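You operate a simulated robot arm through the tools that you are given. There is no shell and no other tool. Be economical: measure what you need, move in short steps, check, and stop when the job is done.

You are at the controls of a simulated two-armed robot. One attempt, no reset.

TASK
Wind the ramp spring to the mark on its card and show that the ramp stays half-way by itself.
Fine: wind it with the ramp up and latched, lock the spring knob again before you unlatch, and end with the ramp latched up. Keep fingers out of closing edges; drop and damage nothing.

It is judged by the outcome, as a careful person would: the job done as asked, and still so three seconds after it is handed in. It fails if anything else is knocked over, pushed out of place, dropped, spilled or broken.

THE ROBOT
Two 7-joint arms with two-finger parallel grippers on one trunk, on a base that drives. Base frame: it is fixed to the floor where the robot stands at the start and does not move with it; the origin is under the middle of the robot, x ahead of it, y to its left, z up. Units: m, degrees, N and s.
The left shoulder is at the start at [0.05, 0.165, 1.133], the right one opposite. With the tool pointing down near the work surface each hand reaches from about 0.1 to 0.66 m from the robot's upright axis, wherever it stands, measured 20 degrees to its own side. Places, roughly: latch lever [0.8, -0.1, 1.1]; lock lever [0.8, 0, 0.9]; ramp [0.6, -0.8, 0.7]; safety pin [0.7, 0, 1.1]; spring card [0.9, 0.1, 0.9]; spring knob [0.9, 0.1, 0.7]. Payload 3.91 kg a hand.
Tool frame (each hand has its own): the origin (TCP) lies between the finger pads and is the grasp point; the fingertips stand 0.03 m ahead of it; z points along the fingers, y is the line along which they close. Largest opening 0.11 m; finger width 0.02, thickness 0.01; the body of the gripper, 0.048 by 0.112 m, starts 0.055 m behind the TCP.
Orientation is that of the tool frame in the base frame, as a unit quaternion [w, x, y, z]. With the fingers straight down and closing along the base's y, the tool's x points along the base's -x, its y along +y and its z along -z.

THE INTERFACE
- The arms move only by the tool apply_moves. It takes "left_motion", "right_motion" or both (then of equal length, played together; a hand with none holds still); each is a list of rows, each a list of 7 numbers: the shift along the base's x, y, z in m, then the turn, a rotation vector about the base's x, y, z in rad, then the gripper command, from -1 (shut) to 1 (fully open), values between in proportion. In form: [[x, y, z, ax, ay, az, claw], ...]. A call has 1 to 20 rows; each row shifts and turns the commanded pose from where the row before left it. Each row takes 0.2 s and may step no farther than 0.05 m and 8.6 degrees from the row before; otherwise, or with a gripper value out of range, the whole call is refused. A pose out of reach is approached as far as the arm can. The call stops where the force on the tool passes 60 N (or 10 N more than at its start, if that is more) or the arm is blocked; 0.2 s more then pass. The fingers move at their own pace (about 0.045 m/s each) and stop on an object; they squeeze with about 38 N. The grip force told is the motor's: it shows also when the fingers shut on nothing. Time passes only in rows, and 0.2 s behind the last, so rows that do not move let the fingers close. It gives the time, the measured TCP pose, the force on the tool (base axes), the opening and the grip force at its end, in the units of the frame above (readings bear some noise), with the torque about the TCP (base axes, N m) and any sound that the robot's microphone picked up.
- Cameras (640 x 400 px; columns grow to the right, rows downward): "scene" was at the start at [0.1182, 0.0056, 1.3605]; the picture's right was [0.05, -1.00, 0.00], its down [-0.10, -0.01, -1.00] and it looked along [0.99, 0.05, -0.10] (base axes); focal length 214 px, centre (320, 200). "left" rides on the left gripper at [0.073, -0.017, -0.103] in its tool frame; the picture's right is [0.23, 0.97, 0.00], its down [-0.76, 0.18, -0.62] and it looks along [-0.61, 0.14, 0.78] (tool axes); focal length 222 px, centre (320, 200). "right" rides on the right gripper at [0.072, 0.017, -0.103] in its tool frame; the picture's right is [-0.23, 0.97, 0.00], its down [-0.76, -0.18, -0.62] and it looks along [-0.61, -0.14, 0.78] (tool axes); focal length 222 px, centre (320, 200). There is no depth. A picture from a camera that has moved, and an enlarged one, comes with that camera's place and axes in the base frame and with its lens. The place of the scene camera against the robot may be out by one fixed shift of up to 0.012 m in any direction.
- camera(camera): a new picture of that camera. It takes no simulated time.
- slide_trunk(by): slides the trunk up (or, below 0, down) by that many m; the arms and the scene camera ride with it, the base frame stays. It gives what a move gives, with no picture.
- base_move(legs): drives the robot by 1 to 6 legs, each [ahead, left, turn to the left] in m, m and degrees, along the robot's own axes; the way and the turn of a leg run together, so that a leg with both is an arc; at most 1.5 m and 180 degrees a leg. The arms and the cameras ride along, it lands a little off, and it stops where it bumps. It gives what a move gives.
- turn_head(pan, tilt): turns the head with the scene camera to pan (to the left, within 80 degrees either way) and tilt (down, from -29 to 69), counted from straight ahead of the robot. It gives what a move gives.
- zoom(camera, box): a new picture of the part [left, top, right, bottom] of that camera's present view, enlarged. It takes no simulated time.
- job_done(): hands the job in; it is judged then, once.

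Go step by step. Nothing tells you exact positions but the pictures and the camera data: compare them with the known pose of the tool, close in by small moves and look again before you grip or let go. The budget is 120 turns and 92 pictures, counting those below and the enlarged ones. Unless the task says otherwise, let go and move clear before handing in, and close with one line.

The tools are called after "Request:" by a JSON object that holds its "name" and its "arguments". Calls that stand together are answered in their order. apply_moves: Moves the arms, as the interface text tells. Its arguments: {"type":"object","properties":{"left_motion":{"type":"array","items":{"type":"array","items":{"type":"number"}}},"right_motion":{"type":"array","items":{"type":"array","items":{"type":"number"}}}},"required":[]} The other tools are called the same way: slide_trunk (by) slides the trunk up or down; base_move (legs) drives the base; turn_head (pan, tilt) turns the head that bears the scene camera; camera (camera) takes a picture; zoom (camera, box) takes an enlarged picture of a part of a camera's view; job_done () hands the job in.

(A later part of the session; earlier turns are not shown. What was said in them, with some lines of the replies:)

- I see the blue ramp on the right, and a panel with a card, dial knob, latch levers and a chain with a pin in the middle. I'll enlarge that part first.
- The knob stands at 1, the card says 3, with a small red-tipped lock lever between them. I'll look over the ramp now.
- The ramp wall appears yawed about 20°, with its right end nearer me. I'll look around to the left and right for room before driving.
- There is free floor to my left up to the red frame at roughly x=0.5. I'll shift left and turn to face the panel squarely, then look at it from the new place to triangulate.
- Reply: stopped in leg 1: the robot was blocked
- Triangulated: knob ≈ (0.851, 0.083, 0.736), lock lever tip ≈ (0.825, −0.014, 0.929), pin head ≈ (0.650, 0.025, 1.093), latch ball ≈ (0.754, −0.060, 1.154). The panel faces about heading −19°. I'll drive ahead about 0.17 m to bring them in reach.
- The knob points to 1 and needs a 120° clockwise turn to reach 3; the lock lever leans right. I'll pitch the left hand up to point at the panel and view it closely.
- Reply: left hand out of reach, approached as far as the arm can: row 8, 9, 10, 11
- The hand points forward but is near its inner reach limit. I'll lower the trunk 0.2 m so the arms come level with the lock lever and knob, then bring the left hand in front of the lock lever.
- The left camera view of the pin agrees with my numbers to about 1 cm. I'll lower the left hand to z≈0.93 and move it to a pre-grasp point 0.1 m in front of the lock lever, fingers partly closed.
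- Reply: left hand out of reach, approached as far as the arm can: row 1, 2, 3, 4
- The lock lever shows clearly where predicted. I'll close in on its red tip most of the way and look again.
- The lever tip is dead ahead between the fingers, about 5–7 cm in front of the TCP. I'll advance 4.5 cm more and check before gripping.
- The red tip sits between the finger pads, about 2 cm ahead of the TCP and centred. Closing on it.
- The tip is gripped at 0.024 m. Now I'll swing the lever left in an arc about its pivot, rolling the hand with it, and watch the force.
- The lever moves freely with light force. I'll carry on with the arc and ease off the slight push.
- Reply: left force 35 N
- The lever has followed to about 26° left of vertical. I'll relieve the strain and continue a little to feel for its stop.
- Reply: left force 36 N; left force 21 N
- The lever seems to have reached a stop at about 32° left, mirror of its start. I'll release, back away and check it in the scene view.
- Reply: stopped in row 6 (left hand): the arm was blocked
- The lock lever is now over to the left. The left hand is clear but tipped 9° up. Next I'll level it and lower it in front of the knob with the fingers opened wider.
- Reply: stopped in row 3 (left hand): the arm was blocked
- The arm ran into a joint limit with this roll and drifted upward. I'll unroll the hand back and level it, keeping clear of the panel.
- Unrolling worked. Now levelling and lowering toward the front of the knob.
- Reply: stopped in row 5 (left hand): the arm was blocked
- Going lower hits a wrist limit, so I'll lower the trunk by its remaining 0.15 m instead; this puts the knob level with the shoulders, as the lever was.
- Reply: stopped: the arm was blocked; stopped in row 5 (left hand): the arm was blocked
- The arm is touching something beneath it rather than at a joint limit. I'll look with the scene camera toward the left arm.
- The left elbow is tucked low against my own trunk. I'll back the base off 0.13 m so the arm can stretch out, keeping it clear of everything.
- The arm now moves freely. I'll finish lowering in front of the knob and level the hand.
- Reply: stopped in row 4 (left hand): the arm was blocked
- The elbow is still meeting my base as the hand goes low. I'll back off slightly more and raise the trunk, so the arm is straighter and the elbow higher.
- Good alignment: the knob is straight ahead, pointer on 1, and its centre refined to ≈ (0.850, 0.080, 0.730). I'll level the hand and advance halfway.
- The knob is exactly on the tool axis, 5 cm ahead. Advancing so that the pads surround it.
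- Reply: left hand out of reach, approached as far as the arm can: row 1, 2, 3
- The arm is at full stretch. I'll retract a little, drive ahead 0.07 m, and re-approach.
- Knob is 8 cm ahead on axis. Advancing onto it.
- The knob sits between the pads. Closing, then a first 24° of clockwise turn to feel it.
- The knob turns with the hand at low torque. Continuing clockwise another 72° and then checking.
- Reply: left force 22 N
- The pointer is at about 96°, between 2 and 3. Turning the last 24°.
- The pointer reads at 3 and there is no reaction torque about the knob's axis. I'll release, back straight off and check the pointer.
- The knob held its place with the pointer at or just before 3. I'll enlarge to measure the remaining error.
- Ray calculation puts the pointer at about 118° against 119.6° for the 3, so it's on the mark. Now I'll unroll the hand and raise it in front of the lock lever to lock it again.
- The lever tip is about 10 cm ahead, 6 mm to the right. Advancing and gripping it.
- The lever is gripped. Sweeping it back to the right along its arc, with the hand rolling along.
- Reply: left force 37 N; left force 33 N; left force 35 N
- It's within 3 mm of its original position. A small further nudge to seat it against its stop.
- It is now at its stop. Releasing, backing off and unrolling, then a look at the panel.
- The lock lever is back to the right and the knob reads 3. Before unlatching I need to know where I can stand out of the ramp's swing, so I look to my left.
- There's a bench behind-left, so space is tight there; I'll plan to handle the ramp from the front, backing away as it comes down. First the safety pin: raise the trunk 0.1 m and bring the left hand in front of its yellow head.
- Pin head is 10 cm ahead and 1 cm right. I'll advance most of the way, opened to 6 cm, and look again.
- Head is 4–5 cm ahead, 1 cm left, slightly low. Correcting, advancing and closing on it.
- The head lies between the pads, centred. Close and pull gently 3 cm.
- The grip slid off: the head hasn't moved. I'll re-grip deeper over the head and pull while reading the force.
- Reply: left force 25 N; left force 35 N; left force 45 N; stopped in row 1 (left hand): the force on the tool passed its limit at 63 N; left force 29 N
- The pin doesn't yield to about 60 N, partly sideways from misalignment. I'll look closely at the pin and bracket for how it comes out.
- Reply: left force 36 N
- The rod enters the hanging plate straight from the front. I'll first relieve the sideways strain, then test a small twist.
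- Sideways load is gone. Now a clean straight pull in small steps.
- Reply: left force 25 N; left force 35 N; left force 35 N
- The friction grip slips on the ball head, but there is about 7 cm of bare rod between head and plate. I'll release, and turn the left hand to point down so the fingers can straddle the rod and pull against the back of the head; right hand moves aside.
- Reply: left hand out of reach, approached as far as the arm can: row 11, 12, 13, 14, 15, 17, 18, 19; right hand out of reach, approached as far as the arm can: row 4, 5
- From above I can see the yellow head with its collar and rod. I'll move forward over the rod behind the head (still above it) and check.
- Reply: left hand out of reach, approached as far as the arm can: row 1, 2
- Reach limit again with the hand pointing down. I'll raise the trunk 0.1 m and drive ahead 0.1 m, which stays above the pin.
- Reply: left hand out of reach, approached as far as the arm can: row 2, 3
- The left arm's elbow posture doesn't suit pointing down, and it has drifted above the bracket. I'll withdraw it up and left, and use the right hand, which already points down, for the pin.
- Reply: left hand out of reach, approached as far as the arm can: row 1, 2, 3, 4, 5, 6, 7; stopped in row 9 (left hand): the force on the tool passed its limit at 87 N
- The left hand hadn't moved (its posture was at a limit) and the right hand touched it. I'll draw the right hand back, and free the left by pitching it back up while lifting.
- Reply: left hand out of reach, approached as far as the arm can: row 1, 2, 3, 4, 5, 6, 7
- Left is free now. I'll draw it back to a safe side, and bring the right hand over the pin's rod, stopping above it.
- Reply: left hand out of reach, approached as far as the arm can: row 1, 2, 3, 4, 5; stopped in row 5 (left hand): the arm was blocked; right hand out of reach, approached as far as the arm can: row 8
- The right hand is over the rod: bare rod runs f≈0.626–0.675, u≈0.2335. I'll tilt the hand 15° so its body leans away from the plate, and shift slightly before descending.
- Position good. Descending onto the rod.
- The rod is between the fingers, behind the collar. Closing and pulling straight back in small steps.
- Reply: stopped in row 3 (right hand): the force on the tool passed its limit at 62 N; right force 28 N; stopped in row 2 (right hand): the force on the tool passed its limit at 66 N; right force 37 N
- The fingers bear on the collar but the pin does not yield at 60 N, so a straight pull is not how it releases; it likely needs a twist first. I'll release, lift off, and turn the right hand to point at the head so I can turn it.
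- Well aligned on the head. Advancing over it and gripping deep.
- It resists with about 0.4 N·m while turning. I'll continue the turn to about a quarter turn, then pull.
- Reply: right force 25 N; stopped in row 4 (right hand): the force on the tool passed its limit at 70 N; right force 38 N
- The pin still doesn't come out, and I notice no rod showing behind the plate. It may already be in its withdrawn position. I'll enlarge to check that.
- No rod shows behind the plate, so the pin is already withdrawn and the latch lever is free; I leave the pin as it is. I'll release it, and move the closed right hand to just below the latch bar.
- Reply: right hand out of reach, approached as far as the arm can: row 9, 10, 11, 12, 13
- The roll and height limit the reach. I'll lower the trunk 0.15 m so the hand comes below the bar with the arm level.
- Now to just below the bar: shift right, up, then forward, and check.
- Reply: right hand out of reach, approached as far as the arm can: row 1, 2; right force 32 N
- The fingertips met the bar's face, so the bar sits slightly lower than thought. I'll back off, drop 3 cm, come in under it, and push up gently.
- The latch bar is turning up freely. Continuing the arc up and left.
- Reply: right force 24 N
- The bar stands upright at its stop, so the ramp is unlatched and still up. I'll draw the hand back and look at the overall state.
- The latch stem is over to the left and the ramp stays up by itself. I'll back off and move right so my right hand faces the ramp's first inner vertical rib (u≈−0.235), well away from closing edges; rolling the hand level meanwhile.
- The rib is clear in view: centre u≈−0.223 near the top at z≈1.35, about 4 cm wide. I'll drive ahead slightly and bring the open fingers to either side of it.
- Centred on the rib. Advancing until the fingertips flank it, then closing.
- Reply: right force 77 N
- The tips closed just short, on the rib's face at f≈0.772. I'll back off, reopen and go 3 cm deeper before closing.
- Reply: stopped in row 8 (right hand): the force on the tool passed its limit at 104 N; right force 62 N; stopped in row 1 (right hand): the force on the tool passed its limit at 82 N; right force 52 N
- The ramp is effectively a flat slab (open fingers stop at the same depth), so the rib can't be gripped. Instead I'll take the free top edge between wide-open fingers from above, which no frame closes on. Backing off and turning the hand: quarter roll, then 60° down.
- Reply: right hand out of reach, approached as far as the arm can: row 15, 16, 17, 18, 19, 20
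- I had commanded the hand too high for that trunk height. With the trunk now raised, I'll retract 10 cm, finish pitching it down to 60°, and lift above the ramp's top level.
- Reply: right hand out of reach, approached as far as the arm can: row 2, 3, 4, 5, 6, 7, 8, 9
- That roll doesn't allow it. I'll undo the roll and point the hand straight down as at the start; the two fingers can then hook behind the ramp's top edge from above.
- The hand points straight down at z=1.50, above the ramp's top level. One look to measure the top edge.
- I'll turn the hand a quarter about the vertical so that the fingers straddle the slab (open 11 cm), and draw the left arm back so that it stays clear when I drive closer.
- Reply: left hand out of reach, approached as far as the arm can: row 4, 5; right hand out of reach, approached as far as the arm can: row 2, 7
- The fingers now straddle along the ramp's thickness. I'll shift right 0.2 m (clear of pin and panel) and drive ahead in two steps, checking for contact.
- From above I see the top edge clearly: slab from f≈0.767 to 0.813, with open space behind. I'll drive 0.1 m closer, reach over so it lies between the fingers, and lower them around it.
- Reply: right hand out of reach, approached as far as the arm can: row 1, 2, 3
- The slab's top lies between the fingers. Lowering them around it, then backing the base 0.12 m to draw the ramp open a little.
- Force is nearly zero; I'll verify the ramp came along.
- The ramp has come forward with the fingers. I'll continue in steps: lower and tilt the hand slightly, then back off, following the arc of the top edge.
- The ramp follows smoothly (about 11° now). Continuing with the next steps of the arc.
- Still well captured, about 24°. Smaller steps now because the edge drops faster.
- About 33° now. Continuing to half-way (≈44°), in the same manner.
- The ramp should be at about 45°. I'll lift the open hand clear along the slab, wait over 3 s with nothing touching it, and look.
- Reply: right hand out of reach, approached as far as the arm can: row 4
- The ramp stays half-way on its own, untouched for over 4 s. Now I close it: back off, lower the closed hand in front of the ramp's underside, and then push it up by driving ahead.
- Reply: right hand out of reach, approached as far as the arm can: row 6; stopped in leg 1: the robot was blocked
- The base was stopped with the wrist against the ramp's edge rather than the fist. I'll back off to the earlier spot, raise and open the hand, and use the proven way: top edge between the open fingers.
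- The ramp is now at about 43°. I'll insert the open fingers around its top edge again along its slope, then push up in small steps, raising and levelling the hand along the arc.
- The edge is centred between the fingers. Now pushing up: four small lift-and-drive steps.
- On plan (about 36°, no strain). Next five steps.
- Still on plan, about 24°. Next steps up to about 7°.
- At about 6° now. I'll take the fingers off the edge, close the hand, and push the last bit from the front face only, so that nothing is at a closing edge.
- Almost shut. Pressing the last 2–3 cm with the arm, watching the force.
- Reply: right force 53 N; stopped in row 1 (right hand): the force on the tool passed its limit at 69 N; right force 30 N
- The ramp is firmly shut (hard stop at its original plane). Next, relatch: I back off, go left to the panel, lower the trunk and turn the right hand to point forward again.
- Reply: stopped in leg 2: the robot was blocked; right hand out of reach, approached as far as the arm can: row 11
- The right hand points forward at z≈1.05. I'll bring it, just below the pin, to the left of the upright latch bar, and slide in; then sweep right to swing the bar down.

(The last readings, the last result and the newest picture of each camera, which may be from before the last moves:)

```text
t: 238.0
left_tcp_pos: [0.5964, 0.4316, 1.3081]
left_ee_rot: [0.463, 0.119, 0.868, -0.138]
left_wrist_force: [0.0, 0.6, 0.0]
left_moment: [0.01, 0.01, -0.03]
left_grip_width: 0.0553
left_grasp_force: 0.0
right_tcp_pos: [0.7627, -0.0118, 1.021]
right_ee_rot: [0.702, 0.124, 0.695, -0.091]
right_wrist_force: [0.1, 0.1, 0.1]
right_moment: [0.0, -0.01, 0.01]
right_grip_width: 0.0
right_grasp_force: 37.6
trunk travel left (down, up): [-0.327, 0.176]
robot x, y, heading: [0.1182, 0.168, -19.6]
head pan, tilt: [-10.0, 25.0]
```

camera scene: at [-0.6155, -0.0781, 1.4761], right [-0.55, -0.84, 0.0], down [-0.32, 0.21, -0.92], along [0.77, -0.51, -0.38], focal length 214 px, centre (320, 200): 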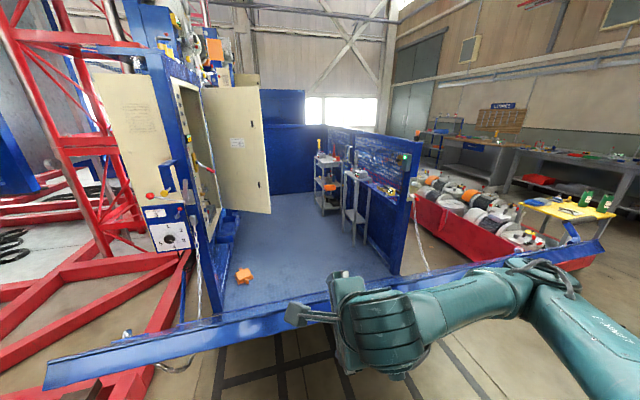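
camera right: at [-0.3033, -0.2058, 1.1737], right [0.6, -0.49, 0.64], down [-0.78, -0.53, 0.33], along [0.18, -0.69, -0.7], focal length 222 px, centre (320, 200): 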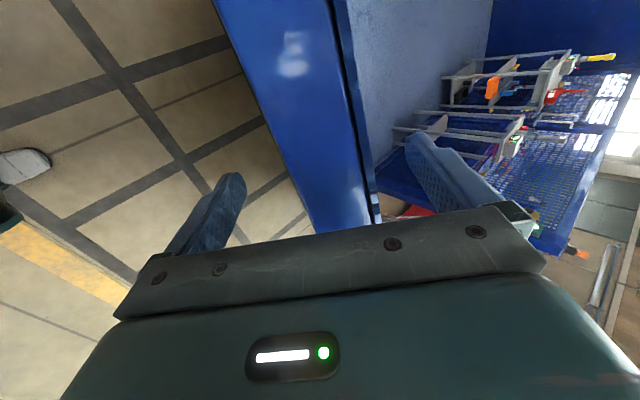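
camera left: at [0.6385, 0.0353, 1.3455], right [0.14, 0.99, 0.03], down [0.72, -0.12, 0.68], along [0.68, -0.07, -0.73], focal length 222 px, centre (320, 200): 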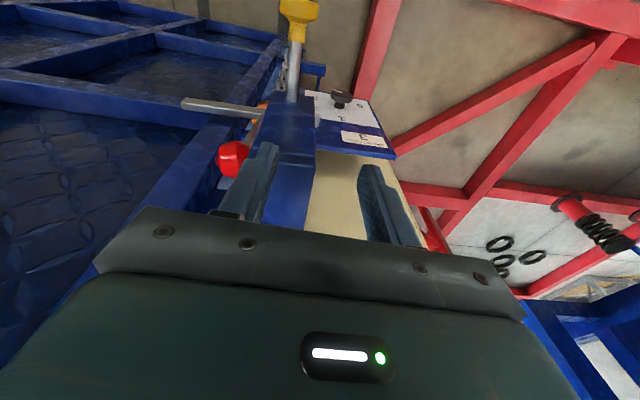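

In place with no contact. Sweeping right now.

Request:
{"name": "apply_moves", "arguments": {"right_motion": [[-0.0049, -0.0142, 0, 0, 0, 0, -1], [-0.0049, -0.0142, 0, 0, 0, 0, -1], [-0.0049, -0.0142, 0, 0, 0, 0, -1], [-0.0049, -0.0142, 0, 0, 0, 0, -1]]}}

Request:
{"name": "apply_moves", "arguments": {"right_motion": [[-0.0049, -0.0142, 0.002, 0, 0, 0, -1], [-0.0049, -0.0142, 0.002, 0, 0, 0, -1], [-0.0049, -0.0142, 0, 0, 0, 0, -1], [-0.0049, -0.0142, 0, 0, 0, 0, -1], [-0.0033, -0.0095, 0, 0, 0, 0, -1]]}}

```text
t: 239.0
left_tcp_pos: [0.5973, 0.4306, 1.3081]
left_ee_rot: [0.463, 0.12, 0.867, -0.139]
left_wrist_force: [1.5, 0.3, -0.1]
left_moment: [0.01, -0.02, 0.0]
left_grip_width: 0.0552
left_grasp_force: 0.0
right_tcp_pos: [0.7432, -0.0718, 1.0208]
right_ee_rot: [0.702, 0.127, 0.694, -0.096]
right_wrist_force: [0.6, 1.2, -0.8]
right_moment: [0.01, -0.05, -0.03]
right_grip_width: 0.0
right_grasp_force: 38.1
trunk travel left (down, up): [-0.327, 0.176]
robot x, y, heading: [0.1185, 0.1722, -20.0]
head pan, tilt: [-10.0, 25.0]
```

```text
t: 240.2
left_tcp_pos: [0.5977, 0.4306, 1.3084]
left_ee_rot: [0.462, 0.12, 0.868, -0.139]
left_wrist_force: [-0.5, -0.1, 0.3]
left_moment: [-0.05, -0.01, -0.02]
left_grip_width: 0.0549
left_grasp_force: 0.1
right_tcp_pos: [0.7269, -0.102, 1.0472]
right_ee_rot: [0.7, 0.127, 0.696, -0.094]
right_wrist_force: [0.1, -1.0, 0.1]
right_moment: [-0.04, 0.0, 0.02]
right_grip_width: 0.0
right_grasp_force: 37.1
right hand out of reach, approached as far as the arm can: row 2, 3, 4, 5
trunk travel left (down, up): [-0.327, 0.176]
robot x, y, heading: [0.1221, 0.174, -19.5]
head pan, tilt: [-10.0, 25.0]
```

The hand is now above the bar's path at u≈0.14. Pressing down to bring the bar to its horizontal stop.

Request:
{"name": "apply_moves", "arguments": {"right_motion": [[-0.003, -0.009, -0.015, 0, 0, 0, -1], [0, 0, -0.015, 0, 0, 0, -1], [0, 0, -0.01, 0, 0, 0, -1], [0, 0, 0, 0, 0, 0, -1]]}}

Request:
{"name": "apply_moves", "arguments": {"right_motion": [[0, 0, -0.008, 0, 0, 0, -1], [0, 0, -0.008, 0, 0, 0, -1]]}}

```text
t: 241.2
left_tcp_pos: [0.5977, 0.4319, 1.3087]
left_ee_rot: [0.463, 0.119, 0.868, -0.138]
left_wrist_force: [-0.1, 0.2, 0.5]
left_moment: [0.04, -0.01, 0.0]
left_grip_width: 0.0548
left_grasp_force: 0.0
right_tcp_pos: [0.7283, -0.0878, 1.0247]
right_ee_rot: [0.701, 0.127, 0.695, -0.094]
right_wrist_force: [1.6, -1.7, 3.1]
right_moment: [-0.09, -0.07, 0.01]
right_grip_width: 0.0001
right_grasp_force: 38.1
right hand out of reach, approached as far as the arm can: row 1, 2, 3
trunk travel left (down, up): [-0.327, 0.176]
robot x, y, heading: [0.1177, 0.1688, -19.7]
head pan, tilt: [-10.0, 25.0]
```

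```text
t: 241.8
left_tcp_pos: [0.5975, 0.4321, 1.3072]
left_ee_rot: [0.462, 0.119, 0.868, -0.138]
left_wrist_force: [-0.2, -0.2, -0.7]
left_moment: [-0.02, -0.02, 0.01]
left_grip_width: 0.055
left_grasp_force: 0.0
right_tcp_pos: [0.7304, -0.0781, 1.009]
right_ee_rot: [0.698, 0.127, 0.698, -0.094]
right_wrist_force: [0.4, -0.9, 0.5]
right_moment: [0.0, 0.03, -0.01]
right_grip_width: 0.0002
right_grasp_force: 38.5
right hand out of reach, approached as far as the arm can: row 1, 2
trunk travel left (down, up): [-0.327, 0.176]
robot x, y, heading: [0.1205, 0.1717, -19.9]
head pan, tilt: [-10.0, 25.0]
```

Reach is limited to the right, so I'll shift the base 8 cm right, carrying the finger along the bar, then press down gently to feel the stop.

Request:
{"name": "base_move", "arguments": {"legs": [[0.0, -0.08, 0]]}}

Request:
{"name": "apply_moves", "arguments": {"right_motion": [[0, 0, -0.008, 0, 0, 0, -1], [0, 0, -0.008, 0, 0, 0, -1]]}}

Request:
{"name": "apply_moves", "arguments": {"right_motion": [[0, 0, -0.008, 0, 0, 0, -1], [0, 0, -0.004, 0, 0, 0, -1]]}}

```text
t: 243.1
left_tcp_pos: [0.5716, 0.3579, 1.3074]
left_ee_rot: [0.462, 0.119, 0.868, -0.138]
left_wrist_force: [-0.7, -0.5, 1.0]
left_moment: [0.01, 0.0, -0.01]
left_grip_width: 0.0552
left_grasp_force: 0.1
right_tcp_pos: [0.704, -0.1535, 1.0109]
right_ee_rot: [0.7, 0.127, 0.696, -0.094]
right_wrist_force: [0.2, 0.8, 0.1]
right_moment: [-0.01, 0.0, 0.03]
right_grip_width: 0.0
right_grasp_force: 37.9
trunk travel left (down, up): [-0.327, 0.176]
robot x, y, heading: [0.094, 0.0994, -20.0]
head pan, tilt: [-10.0, 25.0]
```

```text
t: 243.7
left_tcp_pos: [0.5713, 0.3578, 1.3076]
left_ee_rot: [0.463, 0.118, 0.868, -0.137]
left_wrist_force: [-0.4, 0.8, 0.8]
left_moment: [0.0, 0.03, -0.03]
left_grip_width: 0.055
left_grasp_force: 0.1
right_tcp_pos: [0.7055, -0.149, 0.9988]
right_ee_rot: [0.698, 0.131, 0.697, -0.098]
right_wrist_force: [0.3, 0.6, 0.8]
right_moment: [-0.01, 0.03, 0.0]
right_grip_width: 0.0
right_grasp_force: 37.6
right hand out of reach, approached as far as the arm can: row 2
trunk travel left (down, up): [-0.327, 0.176]
robot x, y, heading: [0.092, 0.0931, -19.5]
head pan, tilt: [-10.0, 25.0]
```

```text
t: 244.3
left_tcp_pos: [0.571, 0.3581, 1.3089]
left_ee_rot: [0.462, 0.119, 0.868, -0.138]
left_wrist_force: [-0.1, 1.1, -0.2]
left_moment: [-0.02, -0.01, 0.0]
left_grip_width: 0.0549
left_grasp_force: 0.1
right_tcp_pos: [0.7049, -0.1448, 0.9888]
right_ee_rot: [0.698, 0.131, 0.697, -0.098]
right_wrist_force: [-0.1, -0.5, 0.5]
right_moment: [0.0, 0.01, -0.02]
right_grip_width: 0.0
right_grasp_force: 38.0
right hand out of reach, approached as far as the arm can: row 1
trunk travel left (down, up): [-0.327, 0.176]
robot x, y, heading: [0.09, 0.1012, -19.8]
head pan, tilt: [-10.0, 25.0]
```

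No stop felt; the finger may have slipped in front of the bar. I'll use the last picture to see the bar's state.

Request:
{"name": "camera", "arguments": {"camera": "right"}}

```text
0 pictures are left
camera right: at [0.6129, -0.0916, 0.9177], right [0.31, 0.91, 0.27], down [-0.65, -0.01, 0.76], along [0.69, -0.41, 0.59], focal length 222 px, centre (320, 200)
```

right: 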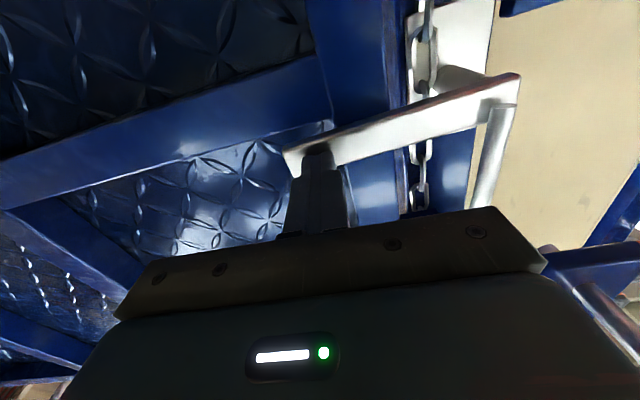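

The picture shows the bar back across the ramp's edge, level to within about 3° with the stem upright, and its end where it was at the start. To seat it surely, I'll come over it from above and press down lightly until its stop is felt.

Request:
{"name": "apply_moves", "arguments": {"right_motion": [[-0.0284, 0.0098, 0, 0, 0, 0, -1], [0, 0, 0.025, 0, 0, 0, -1], [0, 0, 0.025, 0, 0, 0, -1], [0.0213, -0.0074, 0, 0, 0, 0, -1], [0.0213, -0.0074, 0, 0, 0, 0, -1], [0, 0, 0, 0, 0, 0, -1]]}}

Request:
{"name": "apply_moves", "arguments": {"right_motion": [[0, 0, -0.01, 0, 0, 0, -1], [0, 0, -0.008, 0, 0, 0, -1]]}}

Request:
{"name": "apply_moves", "arguments": {"right_motion": [[0, 0, -0.008, 0, 0, 0, -1], [0, 0, -0.008, 0, 0, 0, -1]]}}

Request:
{"name": "apply_moves", "arguments": {"right_motion": [[0, 0, -0.008, 0, 0, 0, -1]]}}

```text
t: 245.7
left_tcp_pos: [0.5713, 0.3573, 1.3084]
left_ee_rot: [0.462, 0.12, 0.868, -0.139]
left_wrist_force: [0.5, 0.5, 0.1]
left_moment: [-0.02, 0.01, -0.01]
left_grip_width: 0.055
left_grasp_force: 0.1
right_tcp_pos: [0.7184, -0.1487, 1.0376]
right_ee_rot: [0.7, 0.127, 0.696, -0.095]
right_wrist_force: [-0.8, 0.5, -0.5]
right_moment: [-0.01, 0.02, 0.04]
right_grip_width: 0.0004
right_grasp_force: 37.8
trunk travel left (down, up): [-0.327, 0.176]
robot x, y, heading: [0.0911, 0.0972, -19.5]
head pan, tilt: [-10.0, 25.0]
```

```text
t: 246.3
left_tcp_pos: [0.5714, 0.3582, 1.3089]
left_ee_rot: [0.463, 0.12, 0.867, -0.139]
left_wrist_force: [0.1, -0.5, 0.0]
left_moment: [0.0, 0.01, -0.01]
left_grip_width: 0.0552
left_grasp_force: 0.2
right_tcp_pos: [0.7189, -0.1497, 1.0208]
right_ee_rot: [0.7, 0.128, 0.696, -0.095]
right_wrist_force: [0.2, 0.6, -0.3]
right_moment: [-0.02, 0.01, -0.02]
right_grip_width: 0.0
right_grasp_force: 38.0
trunk travel left (down, up): [-0.327, 0.176]
robot x, y, heading: [0.0916, 0.0999, -19.6]
head pan, tilt: [-10.0, 25.0]
```

```text
t: 246.9
left_tcp_pos: [0.5712, 0.359, 1.3092]
left_ee_rot: [0.464, 0.119, 0.867, -0.138]
left_wrist_force: [-0.2, -0.3, -0.9]
left_moment: [-0.01, 0.03, 0.01]
left_grip_width: 0.0549
left_grasp_force: 0.1
right_tcp_pos: [0.7185, -0.1511, 1.0086]
right_ee_rot: [0.703, 0.127, 0.694, -0.095]
right_wrist_force: [0.4, 0.0, 7.8]
right_moment: [-0.07, -0.16, 0.0]
right_grip_width: 0.0003
right_grasp_force: 38.1
trunk travel left (down, up): [-0.327, 0.176]
robot x, y, heading: [0.0922, 0.0964, -19.7]
head pan, tilt: [-10.0, 25.0]
```

```text
t: 247.3
left_tcp_pos: [0.5671, 0.3591, 1.3098]
left_ee_rot: [0.464, 0.119, 0.867, -0.138]
left_wrist_force: [0.1, 0.6, 0.5]
left_moment: [0.02, 0.02, -0.03]
left_grip_width: 0.0548
left_grasp_force: 0.0
right_tcp_pos: [0.7192, -0.1511, 1.008]
right_ee_rot: [0.707, 0.13, 0.689, -0.097]
right_wrist_force: [4.4, -1.2, 29.7]
right_moment: [-0.25, -0.49, 0.22]
right_grip_width: 0.0001
right_grasp_force: 37.1
trunk travel left (down, up): [-0.327, 0.176]
robot x, y, heading: [0.0916, 0.0991, -19.8]
head pan, tilt: [-10.0, 25.0]
```

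Firm stop felt at the bar's original level (30 N, no further movement): the ramp is latched. I lift off and move clear.

Request:
{"name": "apply_moves", "arguments": {"right_motion": [[0, 0, 0.012, 0, 0, 0, -1], [0, 0, 0.012, 0, 0, 0, -1], [-0.03, 0.0104, 0, 0, 0, 0, -1], [-0.035, 0.0121, 0, 0, 0, 0, -1], [-0.035, 0.0121, 0, 0, 0, 0, -1], [0, 0, 0, 0, 0, 0, -1]]}}

Request:
{"name": "base_move", "arguments": {"legs": [[-0.12, 0.0, 0]]}}

```text
t: 248.7
left_tcp_pos: [0.5703, 0.3585, 1.3072]
left_ee_rot: [0.463, 0.119, 0.868, -0.138]
left_wrist_force: [-0.1, 0.1, -0.6]
left_moment: [-0.03, 0.01, 0.05]
left_grip_width: 0.0552
left_grasp_force: 0.1
right_tcp_pos: [0.6204, -0.1157, 1.0201]
right_ee_rot: [0.7, 0.128, 0.696, -0.095]
right_wrist_force: [0.5, 0.6, -0.2]
right_moment: [-0.01, -0.04, 0.0]
right_grip_width: 0.0001
right_grasp_force: 37.6
trunk travel left (down, up): [-0.327, 0.176]
robot x, y, heading: [0.0915, 0.0985, -19.8]
head pan, tilt: [-10.0, 25.0]
```

```text
t: 250.0
left_tcp_pos: [0.4569, 0.3987, 1.3084]
left_ee_rot: [0.463, 0.119, 0.867, -0.138]
left_wrist_force: [0.1, -0.2, -0.5]
left_moment: [-0.04, -0.02, -0.03]
left_grip_width: 0.0554
left_grasp_force: 0.0
right_tcp_pos: [0.5054, -0.0728, 1.0198]
right_ee_rot: [0.7, 0.128, 0.696, -0.096]
right_wrist_force: [-0.8, 0.1, -0.8]
right_moment: [0.01, 0.03, 0.0]
right_grip_width: 0.0003
right_grasp_force: 38.0
trunk travel left (down, up): [-0.327, 0.176]
robot x, y, heading: [-0.0205, 0.1387, -19.8]
head pan, tilt: [-10.0, 25.0]
```

The knob is set at 3 and locked, the ramp held half-way by itself, and it is now shut and latched with both hands clear. Handing in.

Request:
{"name": "job_done", "arguments": {}}

```text
The job is handed in.
```

The spring is wound to 3, the mark on its card, and its knob was locked again before I unlatched. The ramp stayed at about 45° by itself, untouched for over 3 s, and is now up and latched with both hands clear; my pictures ran out before a last look, so the final latch check was by feel: the bar met its stop at about 30 N. I pulled the safety pin at about 60–70 N and it did not move; it seems to have been withdrawn already and I left it so. I also bumped something twice when driving left, and my hands touched once; I saw nothing displaced, but had no picture to check after the second bump.
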